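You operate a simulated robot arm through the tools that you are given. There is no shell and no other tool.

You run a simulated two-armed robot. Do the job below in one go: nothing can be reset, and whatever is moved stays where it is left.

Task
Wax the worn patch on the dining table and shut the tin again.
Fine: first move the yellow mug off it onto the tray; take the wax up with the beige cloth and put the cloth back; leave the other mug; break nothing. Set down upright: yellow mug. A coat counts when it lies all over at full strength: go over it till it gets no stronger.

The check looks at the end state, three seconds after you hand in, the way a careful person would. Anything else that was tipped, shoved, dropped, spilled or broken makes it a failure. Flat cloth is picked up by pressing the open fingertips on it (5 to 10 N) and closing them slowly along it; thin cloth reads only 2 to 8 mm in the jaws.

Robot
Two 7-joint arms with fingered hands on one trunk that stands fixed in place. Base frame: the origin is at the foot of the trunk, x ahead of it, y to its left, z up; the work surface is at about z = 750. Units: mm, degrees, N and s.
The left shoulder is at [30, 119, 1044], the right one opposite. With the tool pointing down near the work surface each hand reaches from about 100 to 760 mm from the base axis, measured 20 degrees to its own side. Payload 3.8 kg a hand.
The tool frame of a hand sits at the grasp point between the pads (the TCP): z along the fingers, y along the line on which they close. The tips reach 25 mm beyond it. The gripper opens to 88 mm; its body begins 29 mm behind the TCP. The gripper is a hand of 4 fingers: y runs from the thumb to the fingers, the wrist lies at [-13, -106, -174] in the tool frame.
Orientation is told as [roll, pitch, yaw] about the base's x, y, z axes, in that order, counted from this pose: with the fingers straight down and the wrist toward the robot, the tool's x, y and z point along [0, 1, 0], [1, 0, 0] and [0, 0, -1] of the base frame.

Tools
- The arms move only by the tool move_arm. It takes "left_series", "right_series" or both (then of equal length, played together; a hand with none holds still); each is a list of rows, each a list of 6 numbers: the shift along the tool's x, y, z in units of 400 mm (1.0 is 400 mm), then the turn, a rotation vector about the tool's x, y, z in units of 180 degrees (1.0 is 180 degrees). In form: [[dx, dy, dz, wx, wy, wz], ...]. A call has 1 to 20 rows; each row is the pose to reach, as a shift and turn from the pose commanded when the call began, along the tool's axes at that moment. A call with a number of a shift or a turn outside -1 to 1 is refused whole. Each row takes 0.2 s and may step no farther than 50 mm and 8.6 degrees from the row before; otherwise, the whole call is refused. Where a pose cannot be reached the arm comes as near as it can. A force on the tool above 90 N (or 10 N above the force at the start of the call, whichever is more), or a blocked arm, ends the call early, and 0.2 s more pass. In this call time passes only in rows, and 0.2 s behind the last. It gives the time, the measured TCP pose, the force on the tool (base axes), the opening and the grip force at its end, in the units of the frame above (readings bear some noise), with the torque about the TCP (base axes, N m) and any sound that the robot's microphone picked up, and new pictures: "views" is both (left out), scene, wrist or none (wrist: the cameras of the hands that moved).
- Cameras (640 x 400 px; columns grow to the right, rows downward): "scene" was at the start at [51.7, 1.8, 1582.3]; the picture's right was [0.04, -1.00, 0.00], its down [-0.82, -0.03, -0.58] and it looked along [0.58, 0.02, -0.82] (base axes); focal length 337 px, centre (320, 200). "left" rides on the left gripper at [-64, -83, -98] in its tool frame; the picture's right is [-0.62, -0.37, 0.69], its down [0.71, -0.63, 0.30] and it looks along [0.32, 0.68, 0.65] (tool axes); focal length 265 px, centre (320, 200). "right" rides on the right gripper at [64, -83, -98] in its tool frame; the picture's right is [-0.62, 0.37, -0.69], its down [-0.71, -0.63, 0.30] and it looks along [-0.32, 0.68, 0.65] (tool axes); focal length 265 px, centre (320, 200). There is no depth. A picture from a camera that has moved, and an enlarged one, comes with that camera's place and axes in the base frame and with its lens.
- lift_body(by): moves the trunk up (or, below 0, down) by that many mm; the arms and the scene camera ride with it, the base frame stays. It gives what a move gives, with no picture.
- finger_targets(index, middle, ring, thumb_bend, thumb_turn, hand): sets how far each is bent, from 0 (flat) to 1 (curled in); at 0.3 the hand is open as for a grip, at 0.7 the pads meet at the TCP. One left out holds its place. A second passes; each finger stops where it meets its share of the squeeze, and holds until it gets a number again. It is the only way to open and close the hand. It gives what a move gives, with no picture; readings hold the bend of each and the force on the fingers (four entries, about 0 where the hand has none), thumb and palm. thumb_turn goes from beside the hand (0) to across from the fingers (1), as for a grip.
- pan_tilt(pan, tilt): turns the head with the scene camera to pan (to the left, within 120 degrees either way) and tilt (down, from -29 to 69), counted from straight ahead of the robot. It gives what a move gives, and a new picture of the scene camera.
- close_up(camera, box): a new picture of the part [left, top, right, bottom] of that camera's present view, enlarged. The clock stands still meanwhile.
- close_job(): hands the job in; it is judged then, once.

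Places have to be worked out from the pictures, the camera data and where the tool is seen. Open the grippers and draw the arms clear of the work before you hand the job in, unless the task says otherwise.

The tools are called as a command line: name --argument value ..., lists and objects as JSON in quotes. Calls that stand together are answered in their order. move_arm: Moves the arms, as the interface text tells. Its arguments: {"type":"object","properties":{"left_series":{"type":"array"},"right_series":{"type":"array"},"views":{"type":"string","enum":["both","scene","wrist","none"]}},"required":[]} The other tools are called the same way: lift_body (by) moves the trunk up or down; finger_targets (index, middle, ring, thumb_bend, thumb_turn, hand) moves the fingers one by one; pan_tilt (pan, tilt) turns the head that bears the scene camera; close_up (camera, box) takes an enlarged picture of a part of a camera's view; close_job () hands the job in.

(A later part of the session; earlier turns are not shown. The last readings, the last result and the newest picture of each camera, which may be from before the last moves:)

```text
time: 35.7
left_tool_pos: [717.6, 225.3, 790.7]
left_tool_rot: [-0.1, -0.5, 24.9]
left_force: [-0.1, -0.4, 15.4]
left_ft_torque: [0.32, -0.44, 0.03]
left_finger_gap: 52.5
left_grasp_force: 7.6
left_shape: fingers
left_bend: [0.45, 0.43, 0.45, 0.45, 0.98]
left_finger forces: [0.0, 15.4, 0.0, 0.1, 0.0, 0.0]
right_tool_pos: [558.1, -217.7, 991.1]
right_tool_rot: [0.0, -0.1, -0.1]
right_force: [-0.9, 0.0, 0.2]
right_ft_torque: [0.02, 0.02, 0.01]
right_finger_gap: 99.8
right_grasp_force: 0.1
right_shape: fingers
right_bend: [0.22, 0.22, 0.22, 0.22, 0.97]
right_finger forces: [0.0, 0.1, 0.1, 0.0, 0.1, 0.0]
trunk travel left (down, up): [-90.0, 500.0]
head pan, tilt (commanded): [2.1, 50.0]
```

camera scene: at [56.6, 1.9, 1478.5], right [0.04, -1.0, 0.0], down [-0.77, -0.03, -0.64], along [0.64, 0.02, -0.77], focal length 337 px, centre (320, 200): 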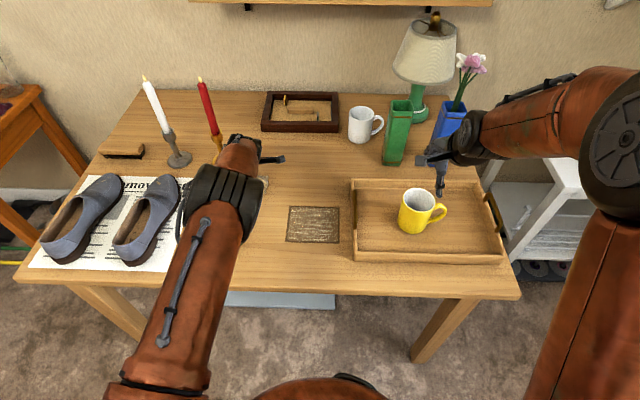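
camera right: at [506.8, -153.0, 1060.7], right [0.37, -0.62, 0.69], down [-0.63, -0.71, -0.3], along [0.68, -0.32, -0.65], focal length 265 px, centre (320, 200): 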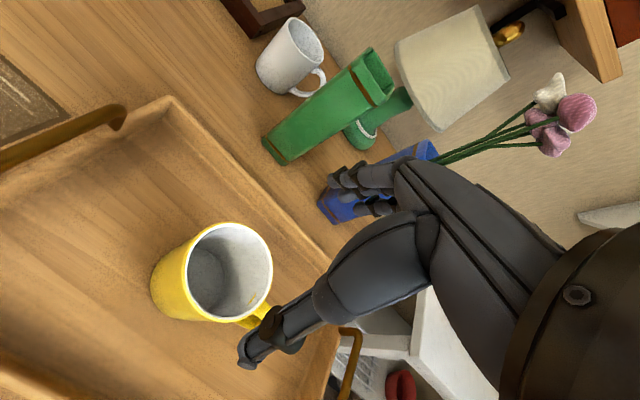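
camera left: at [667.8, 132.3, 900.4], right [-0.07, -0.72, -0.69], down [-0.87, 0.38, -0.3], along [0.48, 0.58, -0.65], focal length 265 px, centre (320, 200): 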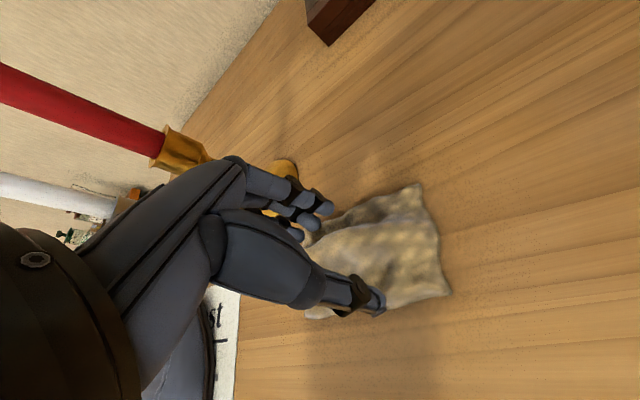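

The middle finger, the longest, touched first with 15 N. I'll back off 6 mm and adjust the others so the thumb and fingertips meet the cloth together.

move_arm --left_series '[[0, 0, -0.008, 0, 0, 0], [0, 0, -0.016, 0, 0, 0]]' --views "none"

finger_targets --hand "left" --index 0.48 --middle 0.42 --ring 0.48 --thumb_bend 0.56

close_up --camera "left" --box '[220, 130, 480, 340]'

```text
time: 36.3
left_tool_pos: [716.9, 225.0, 791.7]
left_tool_rot: [0.1, 0.1, 25.0]
left_force: [1.5, -0.1, 6.2]
left_ft_torque: [0.12, -0.19, -0.03]
left_finger_gap: 52.6
left_grasp_force: 3.8
left_shape: fingers
left_bend: [0.45, 0.43, 0.45, 0.45, 0.98]
left_finger forces: [0.0, 6.4, 0.5, 0.0, 0.0, 0.0]
right_tool_pos: [559.5, -216.6, 990.9]
right_tool_rot: [0.0, 0.1, 0.0]
right_force: [0.4, 0.2, -0.1]
right_ft_torque: [-0.01, 0.03, 0.0]
right_finger_gap: 100.2
right_grasp_force: 0.1
right_shape: fingers
right_bend: [0.22, 0.22, 0.22, 0.22, 0.97]
right_finger forces: [0.0, 0.0, 0.1, 0.1, 0.0, 0.1]
trunk travel left (down, up): [-90.0, 500.0]
head pan, tilt (commanded): [2.1, 50.0]
```

```text
time: 37.3
left_tool_pos: [717.7, 225.7, 791.0]
left_tool_rot: [0.0, 0.1, 25.0]
left_force: [1.2, 0.0, -0.6]
left_ft_torque: [0.01, -0.01, 0.0]
left_finger_gap: 37.9
left_grasp_force: 0.2
left_shape: fingers
left_bend: [0.48, 0.42, 0.47, 0.56, 0.98]
left_finger forces: [0.0, 0.5, 0.4, 0.1, 0.0, 0.0]
right_tool_pos: [559.2, -217.0, 990.0]
right_tool_rot: [0.0, 0.0, 0.1]
right_force: [0.0, 0.2, 0.4]
right_ft_torque: [-0.03, 0.0, -0.02]
right_finger_gap: 100.2
right_grasp_force: 0.1
right_shape: fingers
right_bend: [0.22, 0.22, 0.22, 0.22, 0.97]
right_finger forces: [0.0, 0.1, 0.0, 0.0, 0.0, 0.0]
trunk travel left (down, up): [-90.0, 500.0]
head pan, tilt (commanded): [2.1, 50.0]
```

```text
1.90 times, centred on (350, 235) of left
camera zoom: at [669.0, 132.2, 890.2], right [-0.07, -0.72, -0.69], down [-0.87, 0.38, -0.3], along [0.48, 0.58, -0.65], focal length 506 px, centre (263, 133)
```

zoom: 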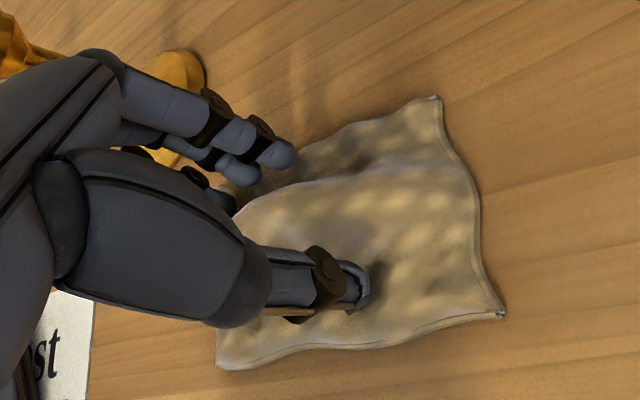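

The fingertips and thumb are spread over the middle of the cloth. I'll press down a little more to get 5–10 N.

move_arm --left_series '[[0, 0, 0.004, 0, 0, 0], [0, 0, 0.008, 0, 0, 0]]' --views "none"

```text
time: 37.9
left_tool_pos: [718.4, 225.7, 789.9]
left_tool_rot: [-0.1, -0.2, 25.0]
left_force: [-1.0, 0.4, 7.1]
left_ft_torque: [0.16, -0.21, 0.01]
left_finger_gap: 37.6
left_grasp_force: 3.8
left_shape: fingers
left_bend: [0.48, 0.42, 0.48, 0.56, 0.98]
left_finger forces: [0.0, 7.1, 0.1, 0.0, 0.0, 0.0]
right_tool_pos: [558.5, -217.1, 991.4]
right_tool_rot: [0.0, 0.0, 0.1]
right_force: [0.9, -0.4, -0.2]
right_ft_torque: [-0.04, 0.04, 0.0]
right_finger_gap: 100.0
right_grasp_force: 0.2
right_shape: fingers
right_bend: [0.22, 0.22, 0.22, 0.22, 0.97]
right_finger forces: [0.0, 0.0, 0.0, 0.1, 0.0, 0.1]
trunk travel left (down, up): [-90.0, 500.0]
head pan, tilt (commanded): [2.1, 50.0]
```

Only the middle finger is pressing. I'll straighten it slightly, extend the thumb, and tip the hand a few degrees so the thumb also reaches the cloth.

finger_targets --hand "left" --index 0.5 --middle 0.38 --ring 0.5 --thumb_bend 0.58

move_arm --left_series '[[0, 0, 0, -0.02, 0, 0], [0, 0, 0.001, -0.04, 0, 0]]' --views "none"

```text
time: 38.9
left_tool_pos: [716.8, 224.8, 789.1]
left_tool_rot: [-0.1, -0.1, 25.0]
left_force: [2.1, -0.2, 11.4]
left_ft_torque: [-0.14, 0.17, -0.05]
left_finger_gap: 35.2
left_grasp_force: 6.6
left_shape: fingers
left_bend: [0.49, 0.38, 0.49, 0.57, 0.98]
left_finger forces: [0.4, 0.0, 1.0, 0.0, 10.7, 0.1]
right_tool_pos: [559.1, -216.7, 990.9]
right_tool_rot: [0.0, 0.0, 0.1]
right_force: [0.6, 0.5, -0.6]
right_ft_torque: [0.03, 0.0, -0.02]
right_finger_gap: 100.3
right_grasp_force: 0.1
right_shape: fingers
right_bend: [0.22, 0.22, 0.22, 0.22, 0.97]
right_finger forces: [0.0, 0.0, 0.1, 0.0, 0.0, 0.0]
trunk travel left (down, up): [-90.0, 500.0]
head pan, tilt (commanded): [2.1, 50.0]
```

```text
time: 39.5
left_tool_pos: [717.7, 224.6, 793.2]
left_tool_rot: [-0.1, -7.7, 25.0]
left_force: [-3.7, -1.5, 28.9]
left_ft_torque: [-0.51, 0.7, -0.03]
left_finger_gap: 36.9
left_grasp_force: 14.9
left_shape: fingers
left_bend: [0.5, 0.38, 0.5, 0.56, 0.98]
left_finger forces: [0.1, 0.0, 0.0, 0.0, 29.3, 0.0]
right_tool_pos: [556.7, -217.5, 991.6]
right_tool_rot: [0.1, -0.2, 0.0]
right_force: [0.9, 0.7, 0.3]
right_ft_torque: [0.0, -0.01, 0.0]
right_finger_gap: 100.0
right_grasp_force: 0.1
right_shape: fingers
right_bend: [0.22, 0.22, 0.22, 0.22, 0.97]
right_finger forces: [0.0, 0.0, 0.1, 0.0, 0.0, 0.0]
trunk travel left (down, up): [-90.0, 500.0]
head pan, tilt (commanded): [2.1, 50.0]
```

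The thumb now takes all the load because the tilt wasn't needed. I'll undo the tilt and bend the middle finger back a little to share the pressure.

move_arm --left_series '[[0, 0, -0.003, 0.02, 0, 0], [0, 0, -0.004, 0.04, 0, 0]]' --views "none"

finger_targets --hand "left" --middle 0.42

close_up --camera "left" --box '[220, 130, 480, 340]'

```text
time: 40.1
left_tool_pos: [716.5, 226.3, 790.1]
left_tool_rot: [-0.1, -0.1, 24.9]
left_force: [2.6, 0.7, 18.7]
left_ft_torque: [-0.14, 0.13, -0.08]
left_finger_gap: 33.3
left_grasp_force: 9.3
left_shape: fingers
left_bend: [0.5, 0.38, 0.48, 0.58, 0.98]
left_finger forces: [3.0, 0.1, 2.3, 0.0, 13.6, 0.1]
right_tool_pos: [558.3, -217.1, 989.7]
right_tool_rot: [0.0, -0.1, 0.0]
right_force: [0.7, -0.4, 0.2]
right_ft_torque: [-0.02, -0.01, 0.02]
right_finger_gap: 100.0
right_grasp_force: 0.0
right_shape: fingers
right_bend: [0.22, 0.22, 0.22, 0.22, 0.97]
right_finger forces: [0.0, 0.0, 0.1, 0.0, 0.1, 0.1]
trunk travel left (down, up): [-90.0, 500.0]
head pan, tilt (commanded): [2.1, 50.0]
```

```text
time: 41.1
left_tool_pos: [716.5, 225.1, 790.3]
left_tool_rot: [0.0, 0.0, 25.0]
left_force: [2.5, 1.1, 15.7]
left_ft_torque: [-0.02, -0.01, -0.06]
left_finger_gap: 33.4
left_grasp_force: 7.6
left_shape: fingers
left_bend: [0.5, 0.4, 0.48, 0.58, 0.98]
left_finger forces: [2.0, 2.1, 2.1, 0.1, 10.4, 0.1]
right_tool_pos: [557.8, -217.6, 991.9]
right_tool_rot: [-0.1, -0.2, 0.0]
right_force: [0.0, -1.2, 0.1]
right_ft_torque: [0.02, 0.01, -0.03]
right_finger_gap: 100.1
right_grasp_force: 0.0
right_shape: fingers
right_bend: [0.22, 0.22, 0.22, 0.22, 0.97]
right_finger forces: [0.0, 0.0, 0.0, 0.0, 0.0, 0.0]
trunk travel left (down, up): [-90.0, 500.0]
head pan, tilt (commanded): [2.1, 50.0]
```

```text
1.90 times, centred on (350, 235) of left
camera zoom: at [668.0, 131.5, 888.8], right [-0.07, -0.72, -0.69], down [-0.87, 0.38, -0.31], along [0.48, 0.58, -0.65], focal length 506 px, centre (263, 133)
```

zoom: 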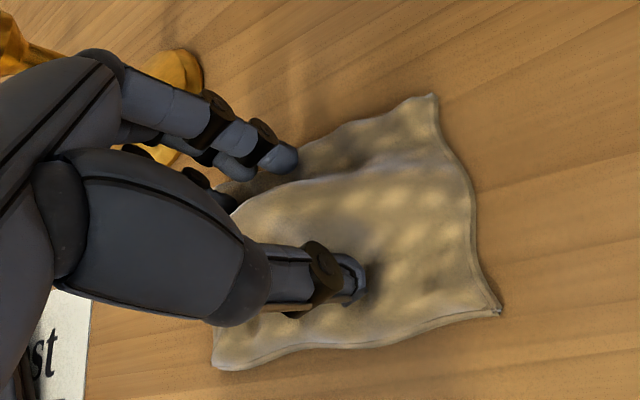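

All four digits now touch the cloth, with 15.7 N total. I'll ease off slightly to about 8–10 N and begin closing slowly.

move_arm --left_series '[[0, 0, -0.004, 0, 0, 0]]' --views "none"

finger_targets --hand "left" --index 0.54 --middle 0.45 --ring 0.54 --thumb_bend 0.61

```text
time: 41.5
left_tool_pos: [716.3, 226.2, 791.2]
left_tool_rot: [0.0, 0.1, 25.0]
left_force: [2.2, 0.5, 11.1]
left_ft_torque: [0.08, -0.12, -0.07]
left_finger_gap: 33.2
left_grasp_force: 5.7
left_shape: fingers
left_bend: [0.5, 0.4, 0.48, 0.58, 0.98]
left_finger forces: [2.6, 2.2, 1.9, 0.0, 4.6, 0.0]
right_tool_pos: [559.7, -217.0, 990.5]
right_tool_rot: [0.0, 0.0, 0.1]
right_force: [0.1, -0.4, 0.0]
right_ft_torque: [0.0, 0.02, -0.02]
right_finger_gap: 99.8
right_grasp_force: 0.1
right_shape: fingers
right_bend: [0.22, 0.22, 0.22, 0.22, 0.97]
right_finger forces: [0.1, 0.0, 0.0, 0.0, 0.0, 0.0]
trunk travel left (down, up): [-90.0, 500.0]
head pan, tilt (commanded): [2.1, 50.0]
```

```text
time: 42.5
left_tool_pos: [717.9, 226.1, 790.8]
left_tool_rot: [0.1, -0.1, 25.0]
left_force: [2.6, 2.0, 6.4]
left_ft_torque: [0.15, -0.25, -0.09]
left_finger_gap: 30.9
left_grasp_force: 4.7
left_shape: fingers
left_bend: [0.52, 0.42, 0.5, 0.59, 0.98]
left_finger forces: [3.0, 3.0, 2.7, 0.0, 2.1, 0.0]
right_tool_pos: [558.9, -217.1, 990.5]
right_tool_rot: [-0.1, 0.0, 0.0]
right_force: [-0.5, -0.3, 0.3]
right_ft_torque: [-0.02, 0.01, 0.03]
right_finger_gap: 100.0
right_grasp_force: 0.0
right_shape: fingers
right_bend: [0.22, 0.22, 0.22, 0.22, 0.97]
right_finger forces: [0.0, 0.0, 0.1, 0.0, 0.0, 0.0]
trunk travel left (down, up): [-90.0, 500.0]
head pan, tilt (commanded): [2.1, 50.0]
```

The fingers are gathering the cloth, with about 3 N each and 6 N of pressure. I'll keep closing.

finger_targets --hand "left" --index 0.6 --middle 0.52 --ring 0.6 --thumb_bend 0.65

close_up --camera "left" --box '[220, 130, 480, 340]'

```text
time: 43.5
left_tool_pos: [717.2, 225.3, 792.3]
left_tool_rot: [0.0, 0.1, 25.0]
left_force: [1.9, 0.7, 6.2]
left_ft_torque: [0.13, -0.19, -0.14]
left_finger_gap: 23.5
left_grasp_force: 7.5
left_shape: fingers
left_bend: [0.6, 0.46, 0.55, 0.59, 0.97]
left_finger forces: [0.1, 6.3, 3.3, 0.0, 5.4, 0.0]
right_tool_pos: [559.1, -217.5, 990.9]
right_tool_rot: [0.0, 0.0, 0.1]
right_force: [0.4, -0.5, 0.7]
right_ft_torque: [0.02, -0.04, 0.0]
right_finger_gap: 100.0
right_grasp_force: 0.0
right_shape: fingers
right_bend: [0.22, 0.22, 0.22, 0.22, 0.97]
right_finger forces: [0.1, 0.1, 0.0, 0.1, 0.1, 0.0]
trunk travel left (down, up): [-90.0, 500.0]
head pan, tilt (commanded): [2.1, 50.0]
```

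```text
1.90 times, centred on (350, 235) of left
camera zoom: at [668.9, 131.5, 889.4], right [-0.07, -0.72, -0.69], down [-0.87, 0.38, -0.3], along [0.48, 0.58, -0.65], focal length 506 px, centre (263, 133)
```

zoom: 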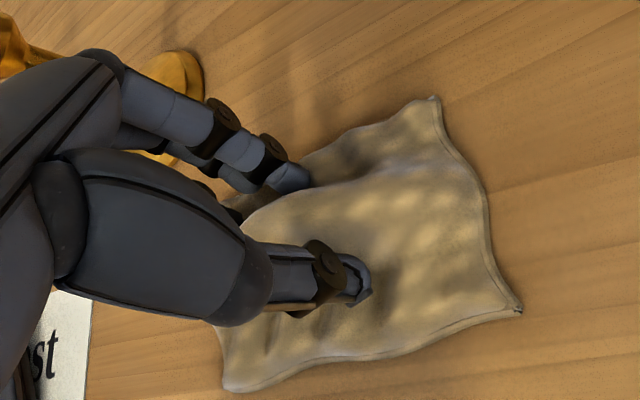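

The gap is 23 mm with the grip building up. I'll continue closing.

finger_targets --hand "left" --index 0.65 --middle 0.58 --ring 0.65 --thumb_bend 0.67

close_up --camera "left" --box '[220, 130, 480, 340]'

```text
time: 44.5
left_tool_pos: [717.3, 224.8, 792.7]
left_tool_rot: [0.0, -0.1, 25.1]
left_force: [1.6, 0.5, 6.0]
left_ft_torque: [0.13, -0.16, -0.19]
left_finger_gap: 20.1
left_grasp_force: 9.6
left_shape: fingers
left_bend: [0.64, 0.49, 0.59, 0.58, 0.96]
left_finger forces: [0.1, 7.6, 3.7, 0.0, 7.7, 0.0]
right_tool_pos: [558.6, -216.9, 990.9]
right_tool_rot: [0.1, -0.1, 0.0]
right_force: [0.0, 0.7, -0.1]
right_ft_torque: [0.01, 0.0, 0.03]
right_finger_gap: 99.9
right_grasp_force: 0.1
right_shape: fingers
right_bend: [0.22, 0.22, 0.22, 0.22, 0.97]
right_finger forces: [0.1, 0.1, 0.0, 0.0, 0.1, 0.1]
trunk travel left (down, up): [-90.0, 500.0]
head pan, tilt (commanded): [2.1, 50.0]
```

```text
1.90 times, centred on (350, 235) of left
camera zoom: at [669.0, 131.5, 889.4], right [-0.07, -0.72, -0.69], down [-0.87, 0.38, -0.3], along [0.48, 0.58, -0.65], focal length 506 px, centre (263, 133)
```

zoom: 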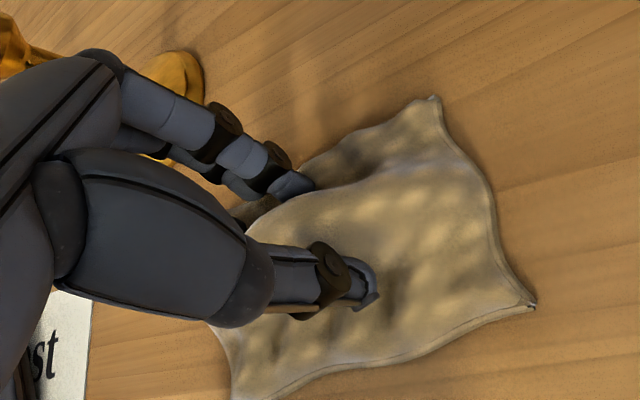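

The cloth is bunching between the thumb and fingers. I'll close further toward a full pinch.

finger_targets --hand "left" --index 0.7 --middle 0.66 --ring 0.7 --thumb_bend 0.7

close_up --camera "left" --box '[220, 130, 480, 340]'

```text
time: 45.5
left_tool_pos: [717.8, 226.5, 791.6]
left_tool_rot: [0.0, -0.1, 24.9]
left_force: [1.2, -0.7, 6.4]
left_ft_torque: [0.17, -0.21, -0.2]
left_finger_gap: 18.9
left_grasp_force: 13.2
left_shape: fingers
left_bend: [0.68, 0.53, 0.64, 0.56, 0.95]
left_finger forces: [0.9, 10.5, 3.5, 0.0, 10.8, 0.0]
right_tool_pos: [559.5, -216.6, 991.0]
right_tool_rot: [0.0, -0.1, 0.0]
right_force: [-0.6, -0.4, 0.7]
right_ft_torque: [-0.01, 0.0, 0.02]
right_finger_gap: 100.2
right_grasp_force: 0.0
right_shape: fingers
right_bend: [0.22, 0.22, 0.22, 0.22, 0.97]
right_finger forces: [0.1, 0.0, 0.1, 0.0, 0.0, 0.1]
trunk travel left (down, up): [-90.0, 500.0]
head pan, tilt (commanded): [2.1, 50.0]
```

```text
1.90 times, centred on (350, 235) of left
camera zoom: at [669.0, 131.5, 889.6], right [-0.07, -0.72, -0.69], down [-0.87, 0.38, -0.31], along [0.48, 0.58, -0.65], focal length 506 px, centre (263, 133)
```

zoom: 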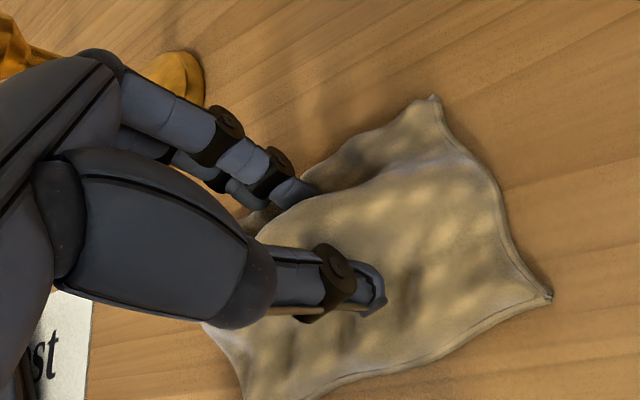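

The thumb and middle finger now oppose each other with about 11 N through the cloth. I'll squeeze a bit more and then check the grip with a small lift.

finger_targets --hand "left" --index 0.76 --middle 0.76 --ring 0.78 --thumb_bend 0.76

close_up --camera "left" --box '[220, 130, 480, 340]'

```text
time: 46.5
left_tool_pos: [717.1, 225.9, 791.4]
left_tool_rot: [0.0, 0.0, 25.1]
left_force: [-1.0, -0.4, 2.0]
left_ft_torque: [-0.14, 0.15, -0.04]
left_finger_gap: 16.3
left_grasp_force: 13.9
left_shape: fingers
left_bend: [0.75, 0.75, 0.77, 0.55, 0.93]
left_finger forces: [6.2, 2.8, 4.0, 0.0, 14.7, 0.0]
right_tool_pos: [558.7, -216.5, 991.3]
right_tool_rot: [-0.1, 0.0, 0.0]
right_force: [0.0, 0.2, 0.5]
right_ft_torque: [-0.03, -0.01, 0.0]
right_finger_gap: 99.9
right_grasp_force: 0.1
right_shape: fingers
right_bend: [0.22, 0.22, 0.22, 0.22, 0.97]
right_finger forces: [0.0, 0.1, 0.1, 0.1, 0.0, 0.0]
trunk travel left (down, up): [-90.0, 500.0]
head pan, tilt (commanded): [2.1, 50.0]
```

```text
1.90 times, centred on (350, 235) of left
camera zoom: at [668.9, 131.7, 889.0], right [-0.07, -0.72, -0.69], down [-0.87, 0.38, -0.3], along [0.48, 0.58, -0.65], focal length 506 px, centre (263, 133)
```

zoom: 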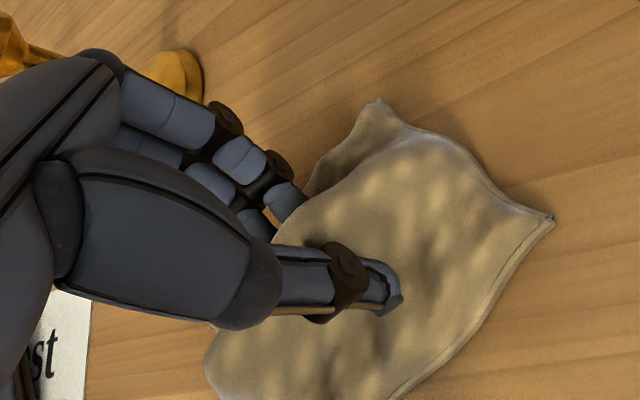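

All fingers now press the gathered cloth against the thumb (about 14 N, 16 mm gap). I'll lift slowly to see whether the cloth comes along.

move_arm --left_series '[[0, 0, -0.02, 0, 0, 0], [0, 0, -0.04, 0, 0, 0], [0, 0, -0.07, 0, 0, 0], [0, 0, -0.1, 0, 0, 0]]' --views "both"

close_up --camera "left" --box '[220, 130, 480, 340]'

```text
time: 47.5
left_tool_pos: [718.4, 226.2, 831.9]
left_tool_rot: [0.1, 0.0, 25.0]
left_force: [0.2, 0.3, -1.0]
left_ft_torque: [-0.02, -0.04, 0.02]
left_finger_gap: 15.8
left_grasp_force: 13.4
left_shape: fingers
left_bend: [0.75, 0.75, 0.77, 0.56, 0.93]
left_finger forces: [7.8, 3.6, 2.8, 0.1, 13.9, 0.0]
right_tool_pos: [558.6, -215.8, 990.9]
right_tool_rot: [0.0, 0.0, 0.0]
right_force: [0.5, 0.9, 0.3]
right_ft_torque: [0.01, 0.04, -0.01]
right_finger_gap: 99.9
right_grasp_force: 0.1
right_shape: fingers
right_bend: [0.22, 0.22, 0.22, 0.22, 0.97]
right_finger forces: [0.0, 0.0, 0.1, 0.0, 0.0, 0.0]
trunk travel left (down, up): [-90.0, 500.0]
head pan, tilt (commanded): [2.1, 50.0]
camera scene: at [56.3, 1.9, 1478.5], right [0.04, -1.0, 0.0], down [-0.77, -0.03, -0.64], along [0.64, 0.02, -0.77], focal length 337 px, centre (320, 200)
camera left: at [669.3, 132.3, 929.8], right [-0.07, -0.72, -0.69], down [-0.87, 0.38, -0.3], along [0.48, 0.58, -0.65], focal length 265 px, centre (320, 200)
```

scene: 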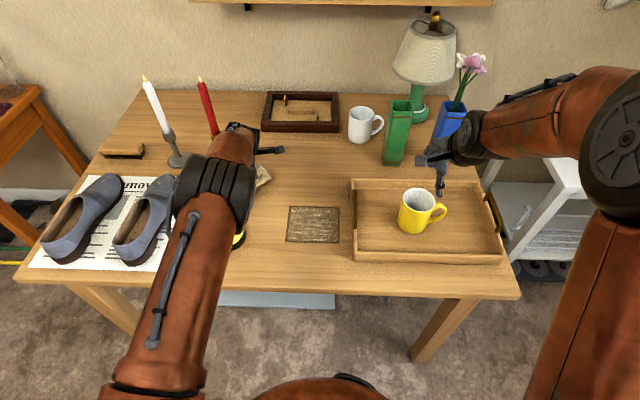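
left: 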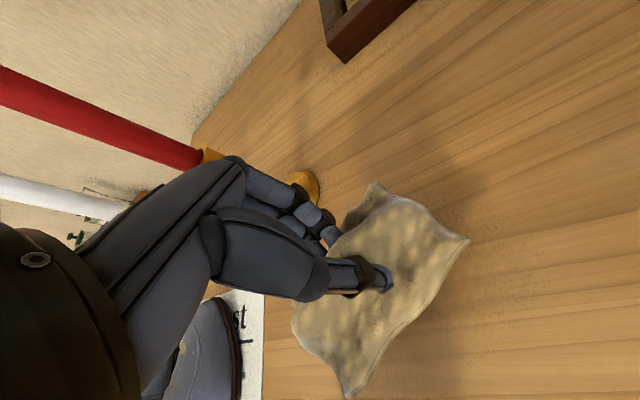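

```text
1.90 times, centred on (350, 235) of left
camera zoom: at [669.3, 132.3, 929.8], right [-0.07, -0.72, -0.69], down [-0.87, 0.38, -0.3], along [0.48, 0.58, -0.65], focal length 506 px, centre (263, 133)
```

zoom: 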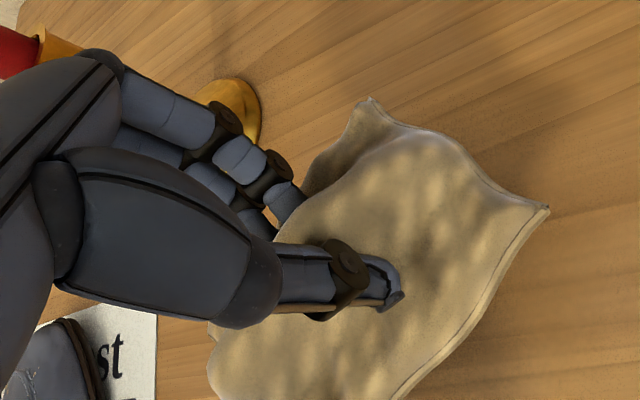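

The cloth is lifted and held firmly, with its position relative to the hand unchanged. I'll raise it clear of the lid and carry it over the open tin.

move_arm --left_series '[[0, 0, -0.09, 0, 0, 0], [0, 0, -0.18, 0, 0, 0], [0, 0, -0.27, 0, 0, 0], [0.03, -0.05, -0.295, 0, 0, 0], [0.085, -0.135, -0.295, 0, 0, 0], [0.14, -0.22, -0.295, 0, 0, 0], [0.195, -0.31, -0.295, 0, 0, 0], [0.24, -0.385, -0.295, 0, 0, 0], [0.264, -0.423, -0.295, 0, 0, 0]]' --views "both"

close_up --camera "left" --box '[220, 130, 480, 340]'

close_up --camera "scene" --box '[170, 120, 310, 270]'

```text
time: 49.5
left_tool_pos: [521.3, 249.2, 947.6]
left_tool_rot: [0.0, -0.1, 25.0]
left_force: [0.3, -0.7, -0.1]
left_ft_torque: [0.04, -0.06, -0.01]
left_finger_gap: 15.6
left_grasp_force: 13.8
left_shape: fingers
left_bend: [0.75, 0.75, 0.77, 0.56, 0.93]
left_finger forces: [7.8, 3.3, 2.7, 0.0, 13.7, 0.0]
right_tool_pos: [558.8, -216.5, 991.0]
right_tool_rot: [0.0, 0.0, 0.0]
right_force: [-0.4, -0.8, 0.4]
right_ft_torque: [-0.01, 0.02, -0.01]
right_finger_gap: 100.0
right_grasp_force: 0.0
right_shape: fingers
right_bend: [0.22, 0.22, 0.22, 0.22, 0.97]
right_finger forces: [0.1, 0.0, 0.0, 0.0, 0.0, 0.1]
trunk travel left (down, up): [-90.0, 500.0]
head pan, tilt (commanded): [2.1, 50.0]
camera scene: at [56.1, 1.9, 1478.5], right [0.04, -1.0, 0.0], down [-0.77, -0.03, -0.64], along [0.64, 0.02, -0.77], focal length 337 px, centre (320, 200)
camera left: at [472.3, 154.6, 1046.5], right [-0.07, -0.72, -0.69], down [-0.87, 0.38, -0.31], along [0.48, 0.58, -0.65], focal length 265 px, centre (320, 200)
```

scene: 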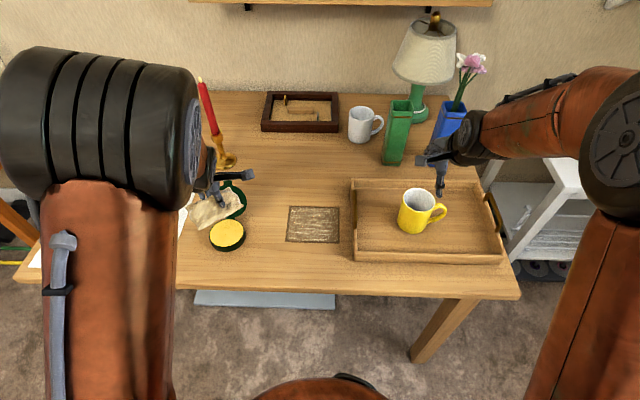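
left: 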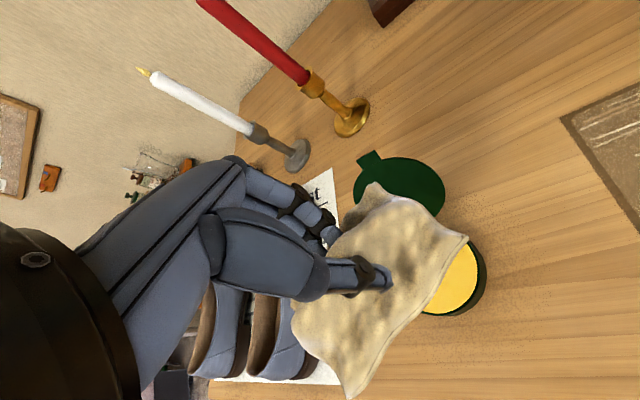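

```text
1.90 times, centred on (350, 235) of left
camera zoom: at [472.3, 154.6, 1046.5], right [-0.07, -0.72, -0.69], down [-0.87, 0.38, -0.31], along [0.48, 0.58, -0.65], focal length 506 px, centre (263, 133)
```

zoom: 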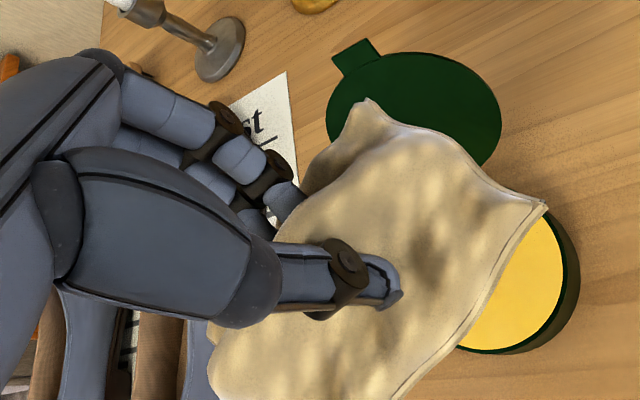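

```text
2.67 times, centred on (240, 195) of scene
camera zoom: at [56.1, 1.9, 1478.5], right [0.04, -1.0, 0.0], down [-0.77, -0.03, -0.64], along [0.64, 0.02, -0.77], focal length 898 px, centre (533, 213)
```

zoom: 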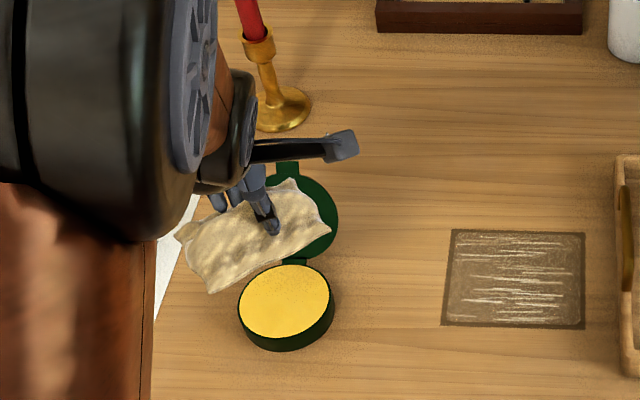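

The cloth hangs as a nearly level pad below the fingertips, about 40–55 mm under the TCP. I'll lower it over the wax, stopping just above for a look.

move_arm --left_series '[[-0.002, -0.002, 0.08, 0, 0, 0], [-0.004, -0.004, 0.16, 0, 0, 0], [-0.006, -0.005, 0.23, 0, 0, 0], [-0.007, -0.006, 0.275, 0, 0, 0]]' --views "both"

close_up --camera "scene" --box '[170, 140, 290, 260]'

```text
time: 50.5
left_tool_pos: [519.4, 245.6, 838.7]
left_tool_rot: [0.0, 0.0, 25.1]
left_force: [-0.5, 0.9, 0.2]
left_ft_torque: [0.01, -0.01, 0.0]
left_finger_gap: 15.4
left_grasp_force: 13.5
left_shape: fingers
left_bend: [0.75, 0.75, 0.77, 0.56, 0.93]
left_finger forces: [7.9, 3.3, 2.5, 0.0, 13.6, 0.0]
right_tool_pos: [560.6, -216.9, 991.0]
right_tool_rot: [-0.1, 0.0, 0.0]
right_force: [0.0, 0.1, 0.0]
right_ft_torque: [-0.01, 0.0, 0.03]
right_finger_gap: 100.0
right_grasp_force: 0.1
right_shape: fingers
right_bend: [0.22, 0.22, 0.22, 0.22, 0.97]
right_finger forces: [0.0, 0.1, 0.0, 0.1, 0.0, 0.0]
trunk travel left (down, up): [-90.0, 500.0]
head pan, tilt (commanded): [2.1, 50.0]
camera scene: at [56.5, 2.0, 1478.5], right [0.04, -1.0, 0.0], down [-0.77, -0.03, -0.64], along [0.64, 0.02, -0.77], focal length 337 px, centre (320, 200)
camera left: at [471.1, 151.5, 937.2], right [-0.07, -0.72, -0.69], down [-0.87, 0.38, -0.3], along [0.48, 0.58, -0.65], focal length 265 px, centre (320, 200)
```

scene: 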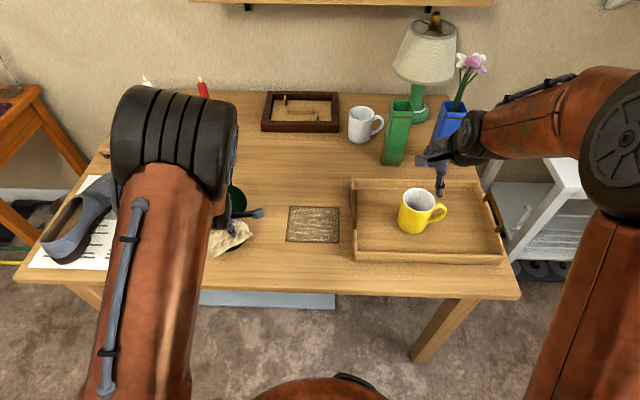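
left: 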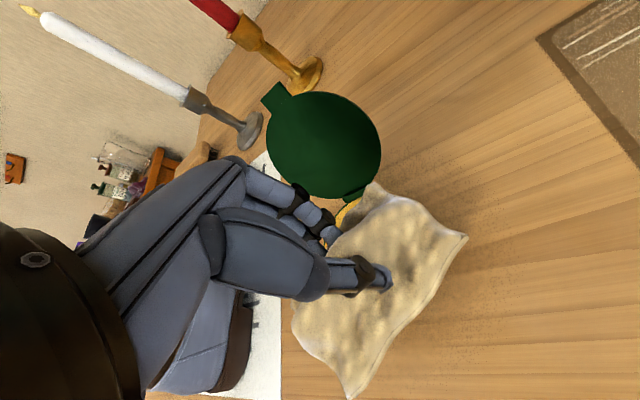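

```text
3.33 times, centred on (230, 200) of scene
camera zoom: at [56.5, 2.0, 1478.5], right [0.04, -1.0, 0.0], down [-0.77, -0.03, -0.64], along [0.64, 0.02, -0.77], focal length 1122 px, centre (620, 200)
```

zoom: 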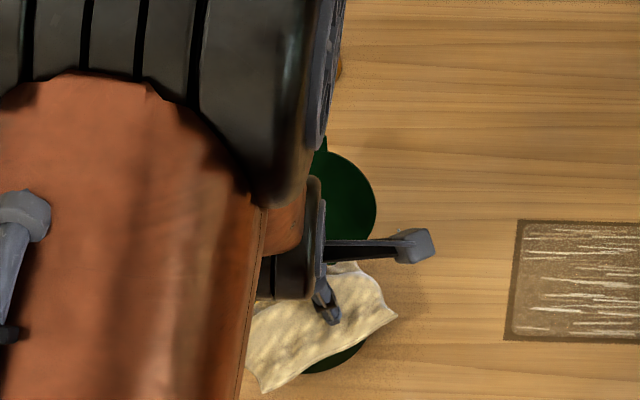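

The cloth is over the tin and the hand is clear of the lid. I'll creep down onto the wax, watching the force.

move_arm --left_series '[[0, 0, 0.012, 0, 0, 0], [0, 0, 0.024, 0, 0, 0], [0, 0, 0.034, 0, 0, 0], [0, 0, 0.044, 0, 0, 0]]' --views "none"

close_up --camera "left" --box '[220, 130, 500, 390]'

```text
time: 51.5
left_tool_pos: [517.8, 246.7, 820.8]
left_tool_rot: [0.0, 0.0, 25.0]
left_force: [-0.2, -0.3, -0.8]
left_ft_torque: [-0.02, -0.02, 0.03]
left_finger_gap: 15.6
left_grasp_force: 14.0
left_shape: fingers
left_bend: [0.75, 0.75, 0.77, 0.56, 0.93]
left_finger forces: [7.9, 3.3, 2.5, 0.0, 13.5, 0.0]
right_tool_pos: [559.8, -216.2, 990.0]
right_tool_rot: [0.1, 0.1, 0.0]
right_force: [-0.8, -0.2, -0.4]
right_ft_torque: [-0.03, 0.0, 0.0]
right_finger_gap: 100.0
right_grasp_force: 0.0
right_shape: fingers
right_bend: [0.22, 0.22, 0.22, 0.22, 0.97]
right_finger forces: [0.0, 0.0, 0.0, 0.1, 0.0, 0.0]
trunk travel left (down, up): [-90.0, 500.0]
head pan, tilt (commanded): [2.1, 50.0]
```

```text
1.54 times, centred on (360, 260) of left
camera zoom: at [470.4, 152.5, 919.8], right [-0.07, -0.72, -0.69], down [-0.87, 0.38, -0.3], along [0.48, 0.58, -0.65], focal length 408 px, centre (258, 108)
```

zoom: 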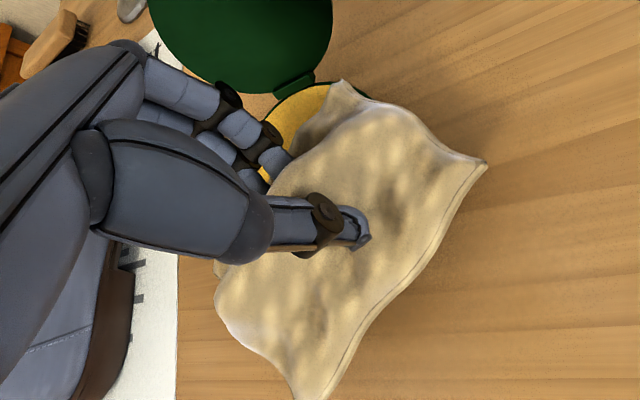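

No contact yet at z≈821, so I'll continue down in small steps.

move_arm --left_series '[[0, 0, 0.009, 0, 0, 0], [0, 0, 0.018, 0, 0, 0], [0, 0, 0.026, 0, 0, 0], [0, 0, 0.034, 0, 0, 0]]' --views "none"

close_up --camera "left" --box '[220, 130, 500, 390]'

```text
time: 52.5
left_tool_pos: [519.3, 246.0, 813.9]
left_tool_rot: [-0.2, -0.8, 25.1]
left_force: [-1.8, 1.4, 39.6]
left_ft_torque: [-0.66, 0.84, -0.07]
left_finger_gap: 15.7
left_grasp_force: 29.4
left_shape: fingers
left_bend: [0.75, 0.76, 0.78, 0.57, 0.93]
left_finger forces: [8.2, 3.9, 2.8, 0.0, 43.9, 0.0]
right_tool_pos: [557.0, -218.1, 991.2]
right_tool_rot: [0.0, -0.1, 0.0]
right_force: [1.0, -0.1, 0.7]
right_ft_torque: [0.01, -0.01, -0.01]
right_finger_gap: 100.0
right_grasp_force: 0.1
right_shape: fingers
right_bend: [0.22, 0.22, 0.22, 0.22, 0.97]
right_finger forces: [0.0, 0.0, 0.1, 0.0, 0.0, 0.0]
trunk travel left (down, up): [-90.0, 500.0]
head pan, tilt (commanded): [2.1, 50.0]
```

```text
1.54 times, centred on (360, 260) of left
camera zoom: at [469.9, 152.2, 910.8], right [-0.06, -0.72, -0.69], down [-0.87, 0.38, -0.32], along [0.49, 0.58, -0.65], focal length 408 px, centre (258, 108)
```

zoom: 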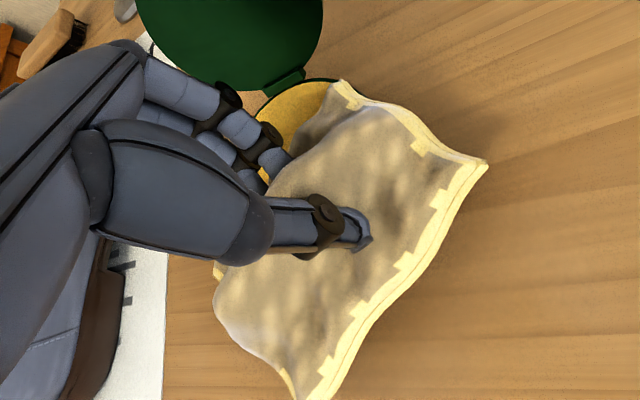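

I'm reading nearly 40 N, almost all of it through the thumb, so I'm pressing harder than I want. The cloth's underside edges have turned yellow, meaning it has taken up wax. I'll lift off right away and inspect.

move_arm --left_series '[[0, 0, -0.02, 0, 0, 0], [0, 0, -0.05, 0, 0, 0], [0, 0, -0.12, 0, 0, 0], [0, 0, -0.2, 0, 0, 0], [0, 0, -0.28, 0, 0, 0]]' --views "both"

close_up --camera "left" --box '[220, 130, 520, 390]'

close_up --camera "scene" --box '[170, 140, 290, 260]'

```text
time: 53.7
left_tool_pos: [517.6, 244.9, 919.7]
left_tool_rot: [-0.1, -0.1, 25.0]
left_force: [0.3, -0.7, -0.6]
left_ft_torque: [0.03, -0.07, -0.01]
left_finger_gap: 15.6
left_grasp_force: 13.9
left_shape: fingers
left_bend: [0.75, 0.75, 0.77, 0.57, 0.93]
left_finger forces: [8.2, 3.2, 2.4, 0.0, 13.3, 0.0]
right_tool_pos: [558.7, -215.7, 988.6]
right_tool_rot: [0.0, -0.1, -0.1]
right_force: [0.0, 0.2, 0.6]
right_ft_torque: [0.0, -0.01, -0.05]
right_finger_gap: 100.1
right_grasp_force: 0.0
right_shape: fingers
right_bend: [0.22, 0.22, 0.22, 0.22, 0.97]
right_finger forces: [0.1, 0.0, 0.1, 0.0, 0.0, 0.0]
trunk travel left (down, up): [-90.0, 500.0]
head pan, tilt (commanded): [2.1, 50.0]
camera scene: at [55.8, 1.7, 1478.5], right [0.04, -1.0, 0.0], down [-0.77, -0.03, -0.64], along [0.64, 0.02, -0.77], focal length 337 px, centre (320, 200)
camera left: at [469.7, 151.0, 1018.6], right [-0.07, -0.72, -0.69], down [-0.87, 0.38, -0.3], along [0.48, 0.58, -0.65], focal length 265 px, centre (320, 200)
```

scene: 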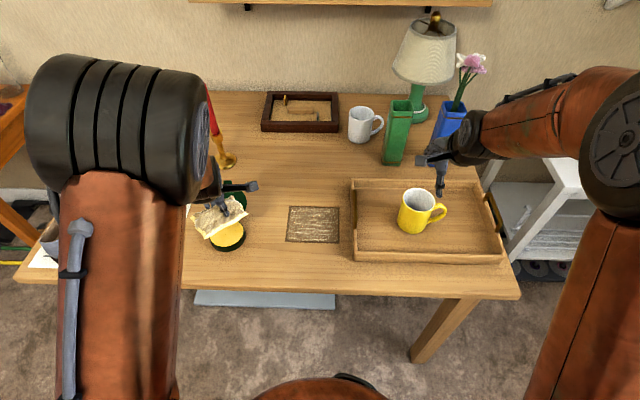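
left: 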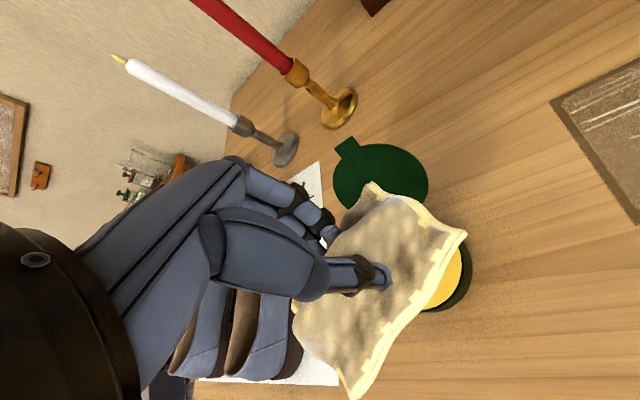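

```text
1.54 times, centred on (370, 260) of left
camera zoom: at [469.7, 151.0, 1018.6], right [-0.07, -0.72, -0.69], down [-0.87, 0.38, -0.3], along [0.48, 0.58, -0.65], focal length 408 px, centre (243, 108)
```

zoom: 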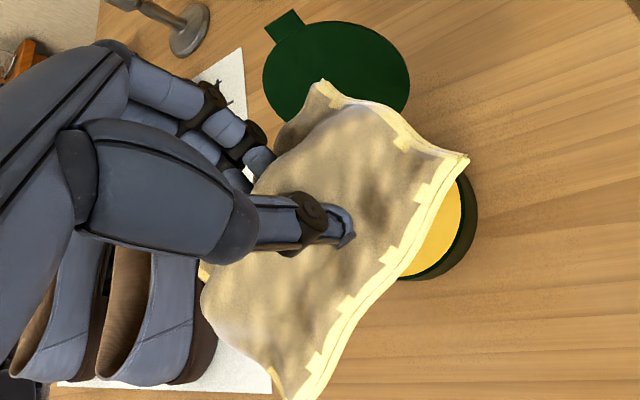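

```text
3.33 times, centred on (230, 200) of scene
camera zoom: at [55.8, 1.7, 1478.5], right [0.04, -1.0, 0.0], down [-0.77, -0.03, -0.64], along [0.64, 0.02, -0.77], focal length 1122 px, centre (620, 200)
```

zoom: 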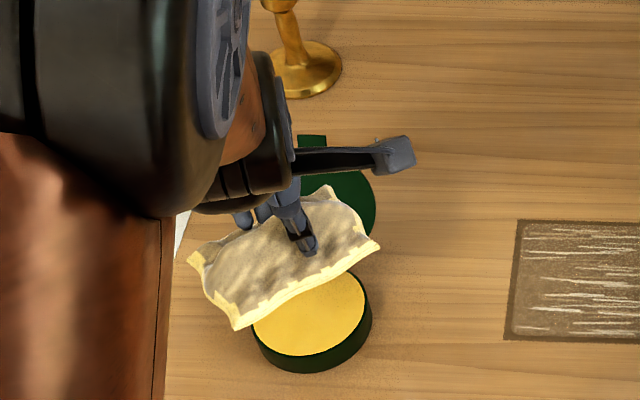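

The cloth's underside is now yellow with wax, and the tin and lid haven't moved. I'll carry the cloth over to the patch centre.

move_arm --left_series '[[-0.05, -0.004, 0, 0, 0, 0], [-0.15, -0.01, 0, 0, 0, 0], [-0.25, -0.017, 0, 0, 0, 0], [-0.35, -0.024, 0.02, 0, 0, 0], [-0.44, -0.03, 0.08, 0, 0, 0], [-0.51, -0.036, 0.14, 0, 0, 0], [-0.5425, -0.038, 0.2, 0, 0, 0]]' --views "both"

close_up --camera "scene" --box '[250, 160, 370, 260]'

```text
time: 55.3
left_tool_pos: [598.4, 39.9, 838.4]
left_tool_rot: [0.0, 0.0, 25.0]
left_force: [0.0, -0.1, -0.7]
left_ft_torque: [0.04, 0.03, -0.02]
left_finger_gap: 15.3
left_grasp_force: 12.7
left_shape: fingers
left_bend: [0.75, 0.75, 0.77, 0.57, 0.93]
left_finger forces: [8.1, 3.1, 2.3, 0.0, 13.4, 0.1]
right_tool_pos: [560.3, -217.4, 990.4]
right_tool_rot: [0.0, 0.0, 0.0]
right_force: [-0.4, -0.4, 0.5]
right_ft_torque: [0.0, 0.0, 0.01]
right_finger_gap: 100.2
right_grasp_force: 0.2
right_shape: fingers
right_bend: [0.22, 0.22, 0.22, 0.22, 0.97]
right_finger forces: [0.0, 0.0, 0.1, 0.1, 0.0, 0.0]
trunk travel left (down, up): [-90.0, 500.0]
head pan, tilt (commanded): [2.1, 50.0]
camera scene: at [56.7, 1.7, 1478.5], right [0.04, -1.0, 0.0], down [-0.77, -0.03, -0.64], along [0.64, 0.02, -0.77], focal length 337 px, centre (320, 200)
camera left: at [548.7, -52.9, 937.4], right [-0.07, -0.72, -0.69], down [-0.87, 0.38, -0.3], along [0.48, 0.58, -0.65], focal length 265 px, centre (320, 200)
```

scene: 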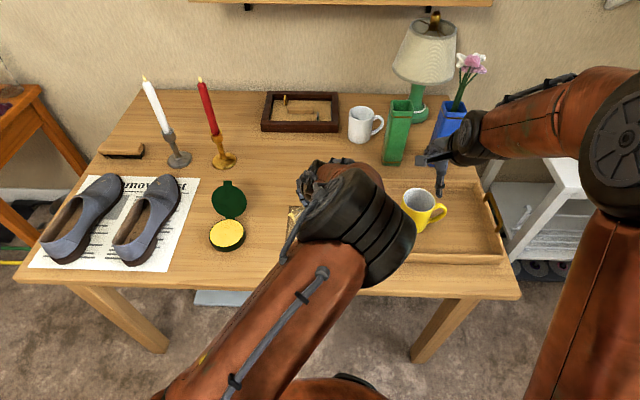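
left: 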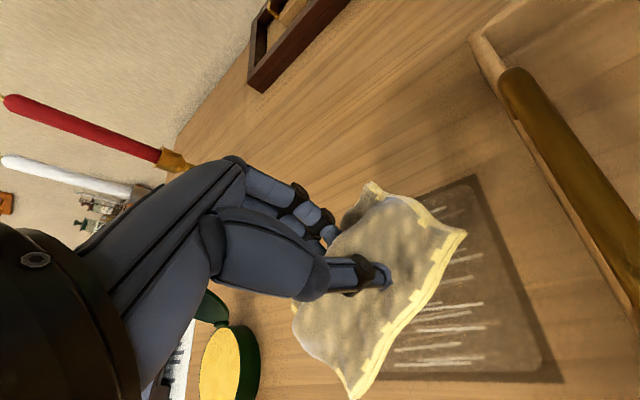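

```text
4.00 times, centred on (310, 210) of scene
camera zoom: at [56.7, 1.7, 1478.5], right [0.04, -1.0, 0.0], down [-0.77, -0.03, -0.64], along [0.64, 0.02, -0.77], focal length 1346 px, centre (360, 160)
```

zoom: 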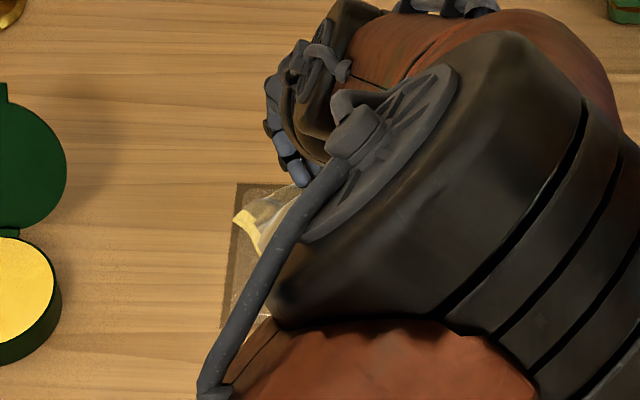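

The left wrist camera shows the patch well, though the elbow hides it from the scene camera. I'll lower the cloth toward the patch and creep to a light contact.

move_arm --left_series '[[0, 0, 0.03, 0, 0, 0], [0, 0, 0.06, 0, 0, 0], [0, 0, 0.08, 0, 0, 0], [0, 0, 0.09, 0, 0, 0]]' --views "none"

close_up --camera "left" --box '[220, 130, 580, 390]'

```text
time: 56.3
left_tool_pos: [596.1, 43.8, 803.2]
left_tool_rot: [0.0, 0.0, 25.0]
left_force: [0.0, 0.5, -1.1]
left_ft_torque: [0.01, 0.0, 0.01]
left_finger_gap: 15.3
left_grasp_force: 13.4
left_shape: fingers
left_bend: [0.75, 0.75, 0.77, 0.57, 0.93]
left_finger forces: [8.1, 3.1, 2.2, 0.1, 13.3, 0.0]
right_tool_pos: [560.2, -217.1, 991.3]
right_tool_rot: [0.0, 0.0, 0.0]
right_force: [-0.7, 0.7, 0.6]
right_ft_torque: [0.04, 0.03, 0.01]
right_finger_gap: 100.0
right_grasp_force: 0.0
right_shape: fingers
right_bend: [0.22, 0.22, 0.22, 0.22, 0.97]
right_finger forces: [0.0, 0.0, 0.1, 0.1, 0.0, 0.0]
trunk travel left (down, up): [-90.0, 500.0]
head pan, tilt (commanded): [2.1, 50.0]
```

```text
1.54 times, centred on (400, 260) of left
camera zoom: at [548.1, -50.9, 902.8], right [-0.07, -0.72, -0.69], down [-0.87, 0.38, -0.3], along [0.48, 0.58, -0.65], focal length 408 px, centre (197, 108)
```

zoom: 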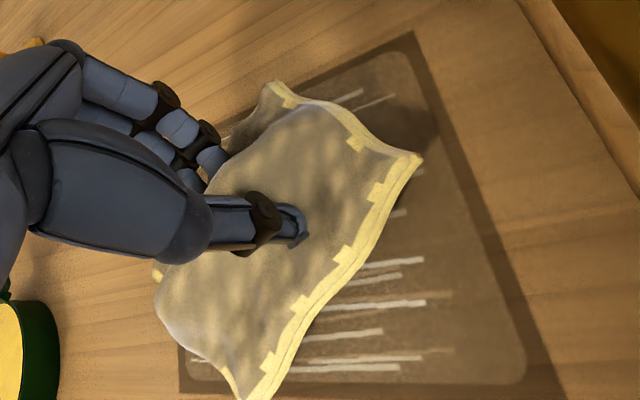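

No contact yet at z≈803, so I'll continue in 2 mm steps.

move_arm --left_series '[[0, 0, 0.005, 0, 0, 0], [0, 0, 0.01, 0, 0, 0], [0, 0, 0.015, 0, 0, 0], [0, 0, 0.02, 0, 0, 0]]' --views "none"

```text
time: 57.3
left_tool_pos: [595.7, 42.1, 795.7]
left_tool_rot: [0.0, 0.0, 25.0]
left_force: [-0.7, -0.8, -0.6]
left_ft_torque: [0.0, 0.01, -0.01]
left_finger_gap: 15.5
left_grasp_force: 13.1
left_shape: fingers
left_bend: [0.75, 0.75, 0.77, 0.57, 0.93]
left_finger forces: [8.1, 3.1, 2.2, 0.0, 13.3, 0.0]
right_tool_pos: [560.0, -217.2, 990.1]
right_tool_rot: [0.0, -0.1, 0.1]
right_force: [0.1, -0.2, 0.4]
right_ft_torque: [0.01, -0.03, -0.01]
right_finger_gap: 100.3
right_grasp_force: 0.1
right_shape: fingers
right_bend: [0.22, 0.22, 0.22, 0.22, 0.97]
right_finger forces: [0.0, 0.0, 0.0, 0.0, 0.1, 0.1]
trunk travel left (down, up): [-90.0, 500.0]
head pan, tilt (commanded): [2.1, 50.0]
```

Still nothing at z≈795. I'll keep creeping with finer steps.

move_arm --left_series '[[0, 0, 0.003, 0, 0, 0], [0, 0, 0.006, 0, 0, 0], [0, 0, 0.009, 0, 0, 0]]' --views "none"

close_up --camera "left" --box '[220, 130, 580, 390]'

```text
time: 58.1
left_tool_pos: [596.6, 43.1, 793.2]
left_tool_rot: [0.0, 0.1, 25.0]
left_force: [0.1, -0.4, -0.8]
left_ft_torque: [0.0, 0.0, 0.0]
left_finger_gap: 15.1
left_grasp_force: 12.8
left_shape: fingers
left_bend: [0.75, 0.75, 0.77, 0.57, 0.93]
left_finger forces: [8.2, 3.0, 2.3, 0.1, 13.3, 0.1]
right_tool_pos: [560.1, -217.4, 989.3]
right_tool_rot: [0.1, 0.1, 0.0]
right_force: [-0.9, 0.2, -0.2]
right_ft_torque: [0.0, -0.01, -0.02]
right_finger_gap: 100.2
right_grasp_force: 0.0
right_shape: fingers
right_bend: [0.22, 0.22, 0.22, 0.22, 0.97]
right_finger forces: [0.0, 0.0, 0.1, 0.0, 0.0, 0.1]
trunk travel left (down, up): [-90.0, 500.0]
head pan, tilt (commanded): [2.1, 50.0]
```

```text
1.54 times, centred on (400, 260) of left
camera zoom: at [548.4, -50.3, 890.7], right [-0.07, -0.72, -0.69], down [-0.87, 0.38, -0.3], along [0.48, 0.58, -0.65], focal length 408 px, centre (197, 108)
```

zoom: 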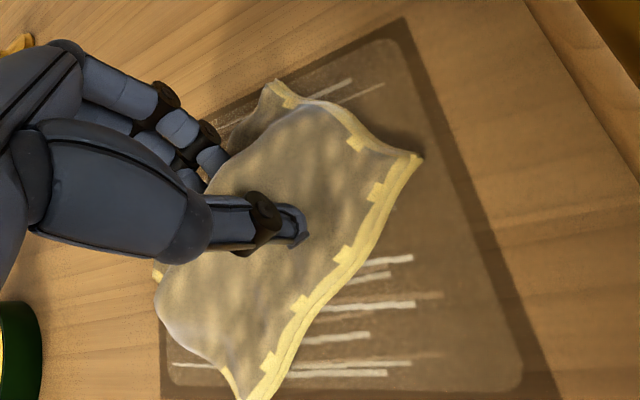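

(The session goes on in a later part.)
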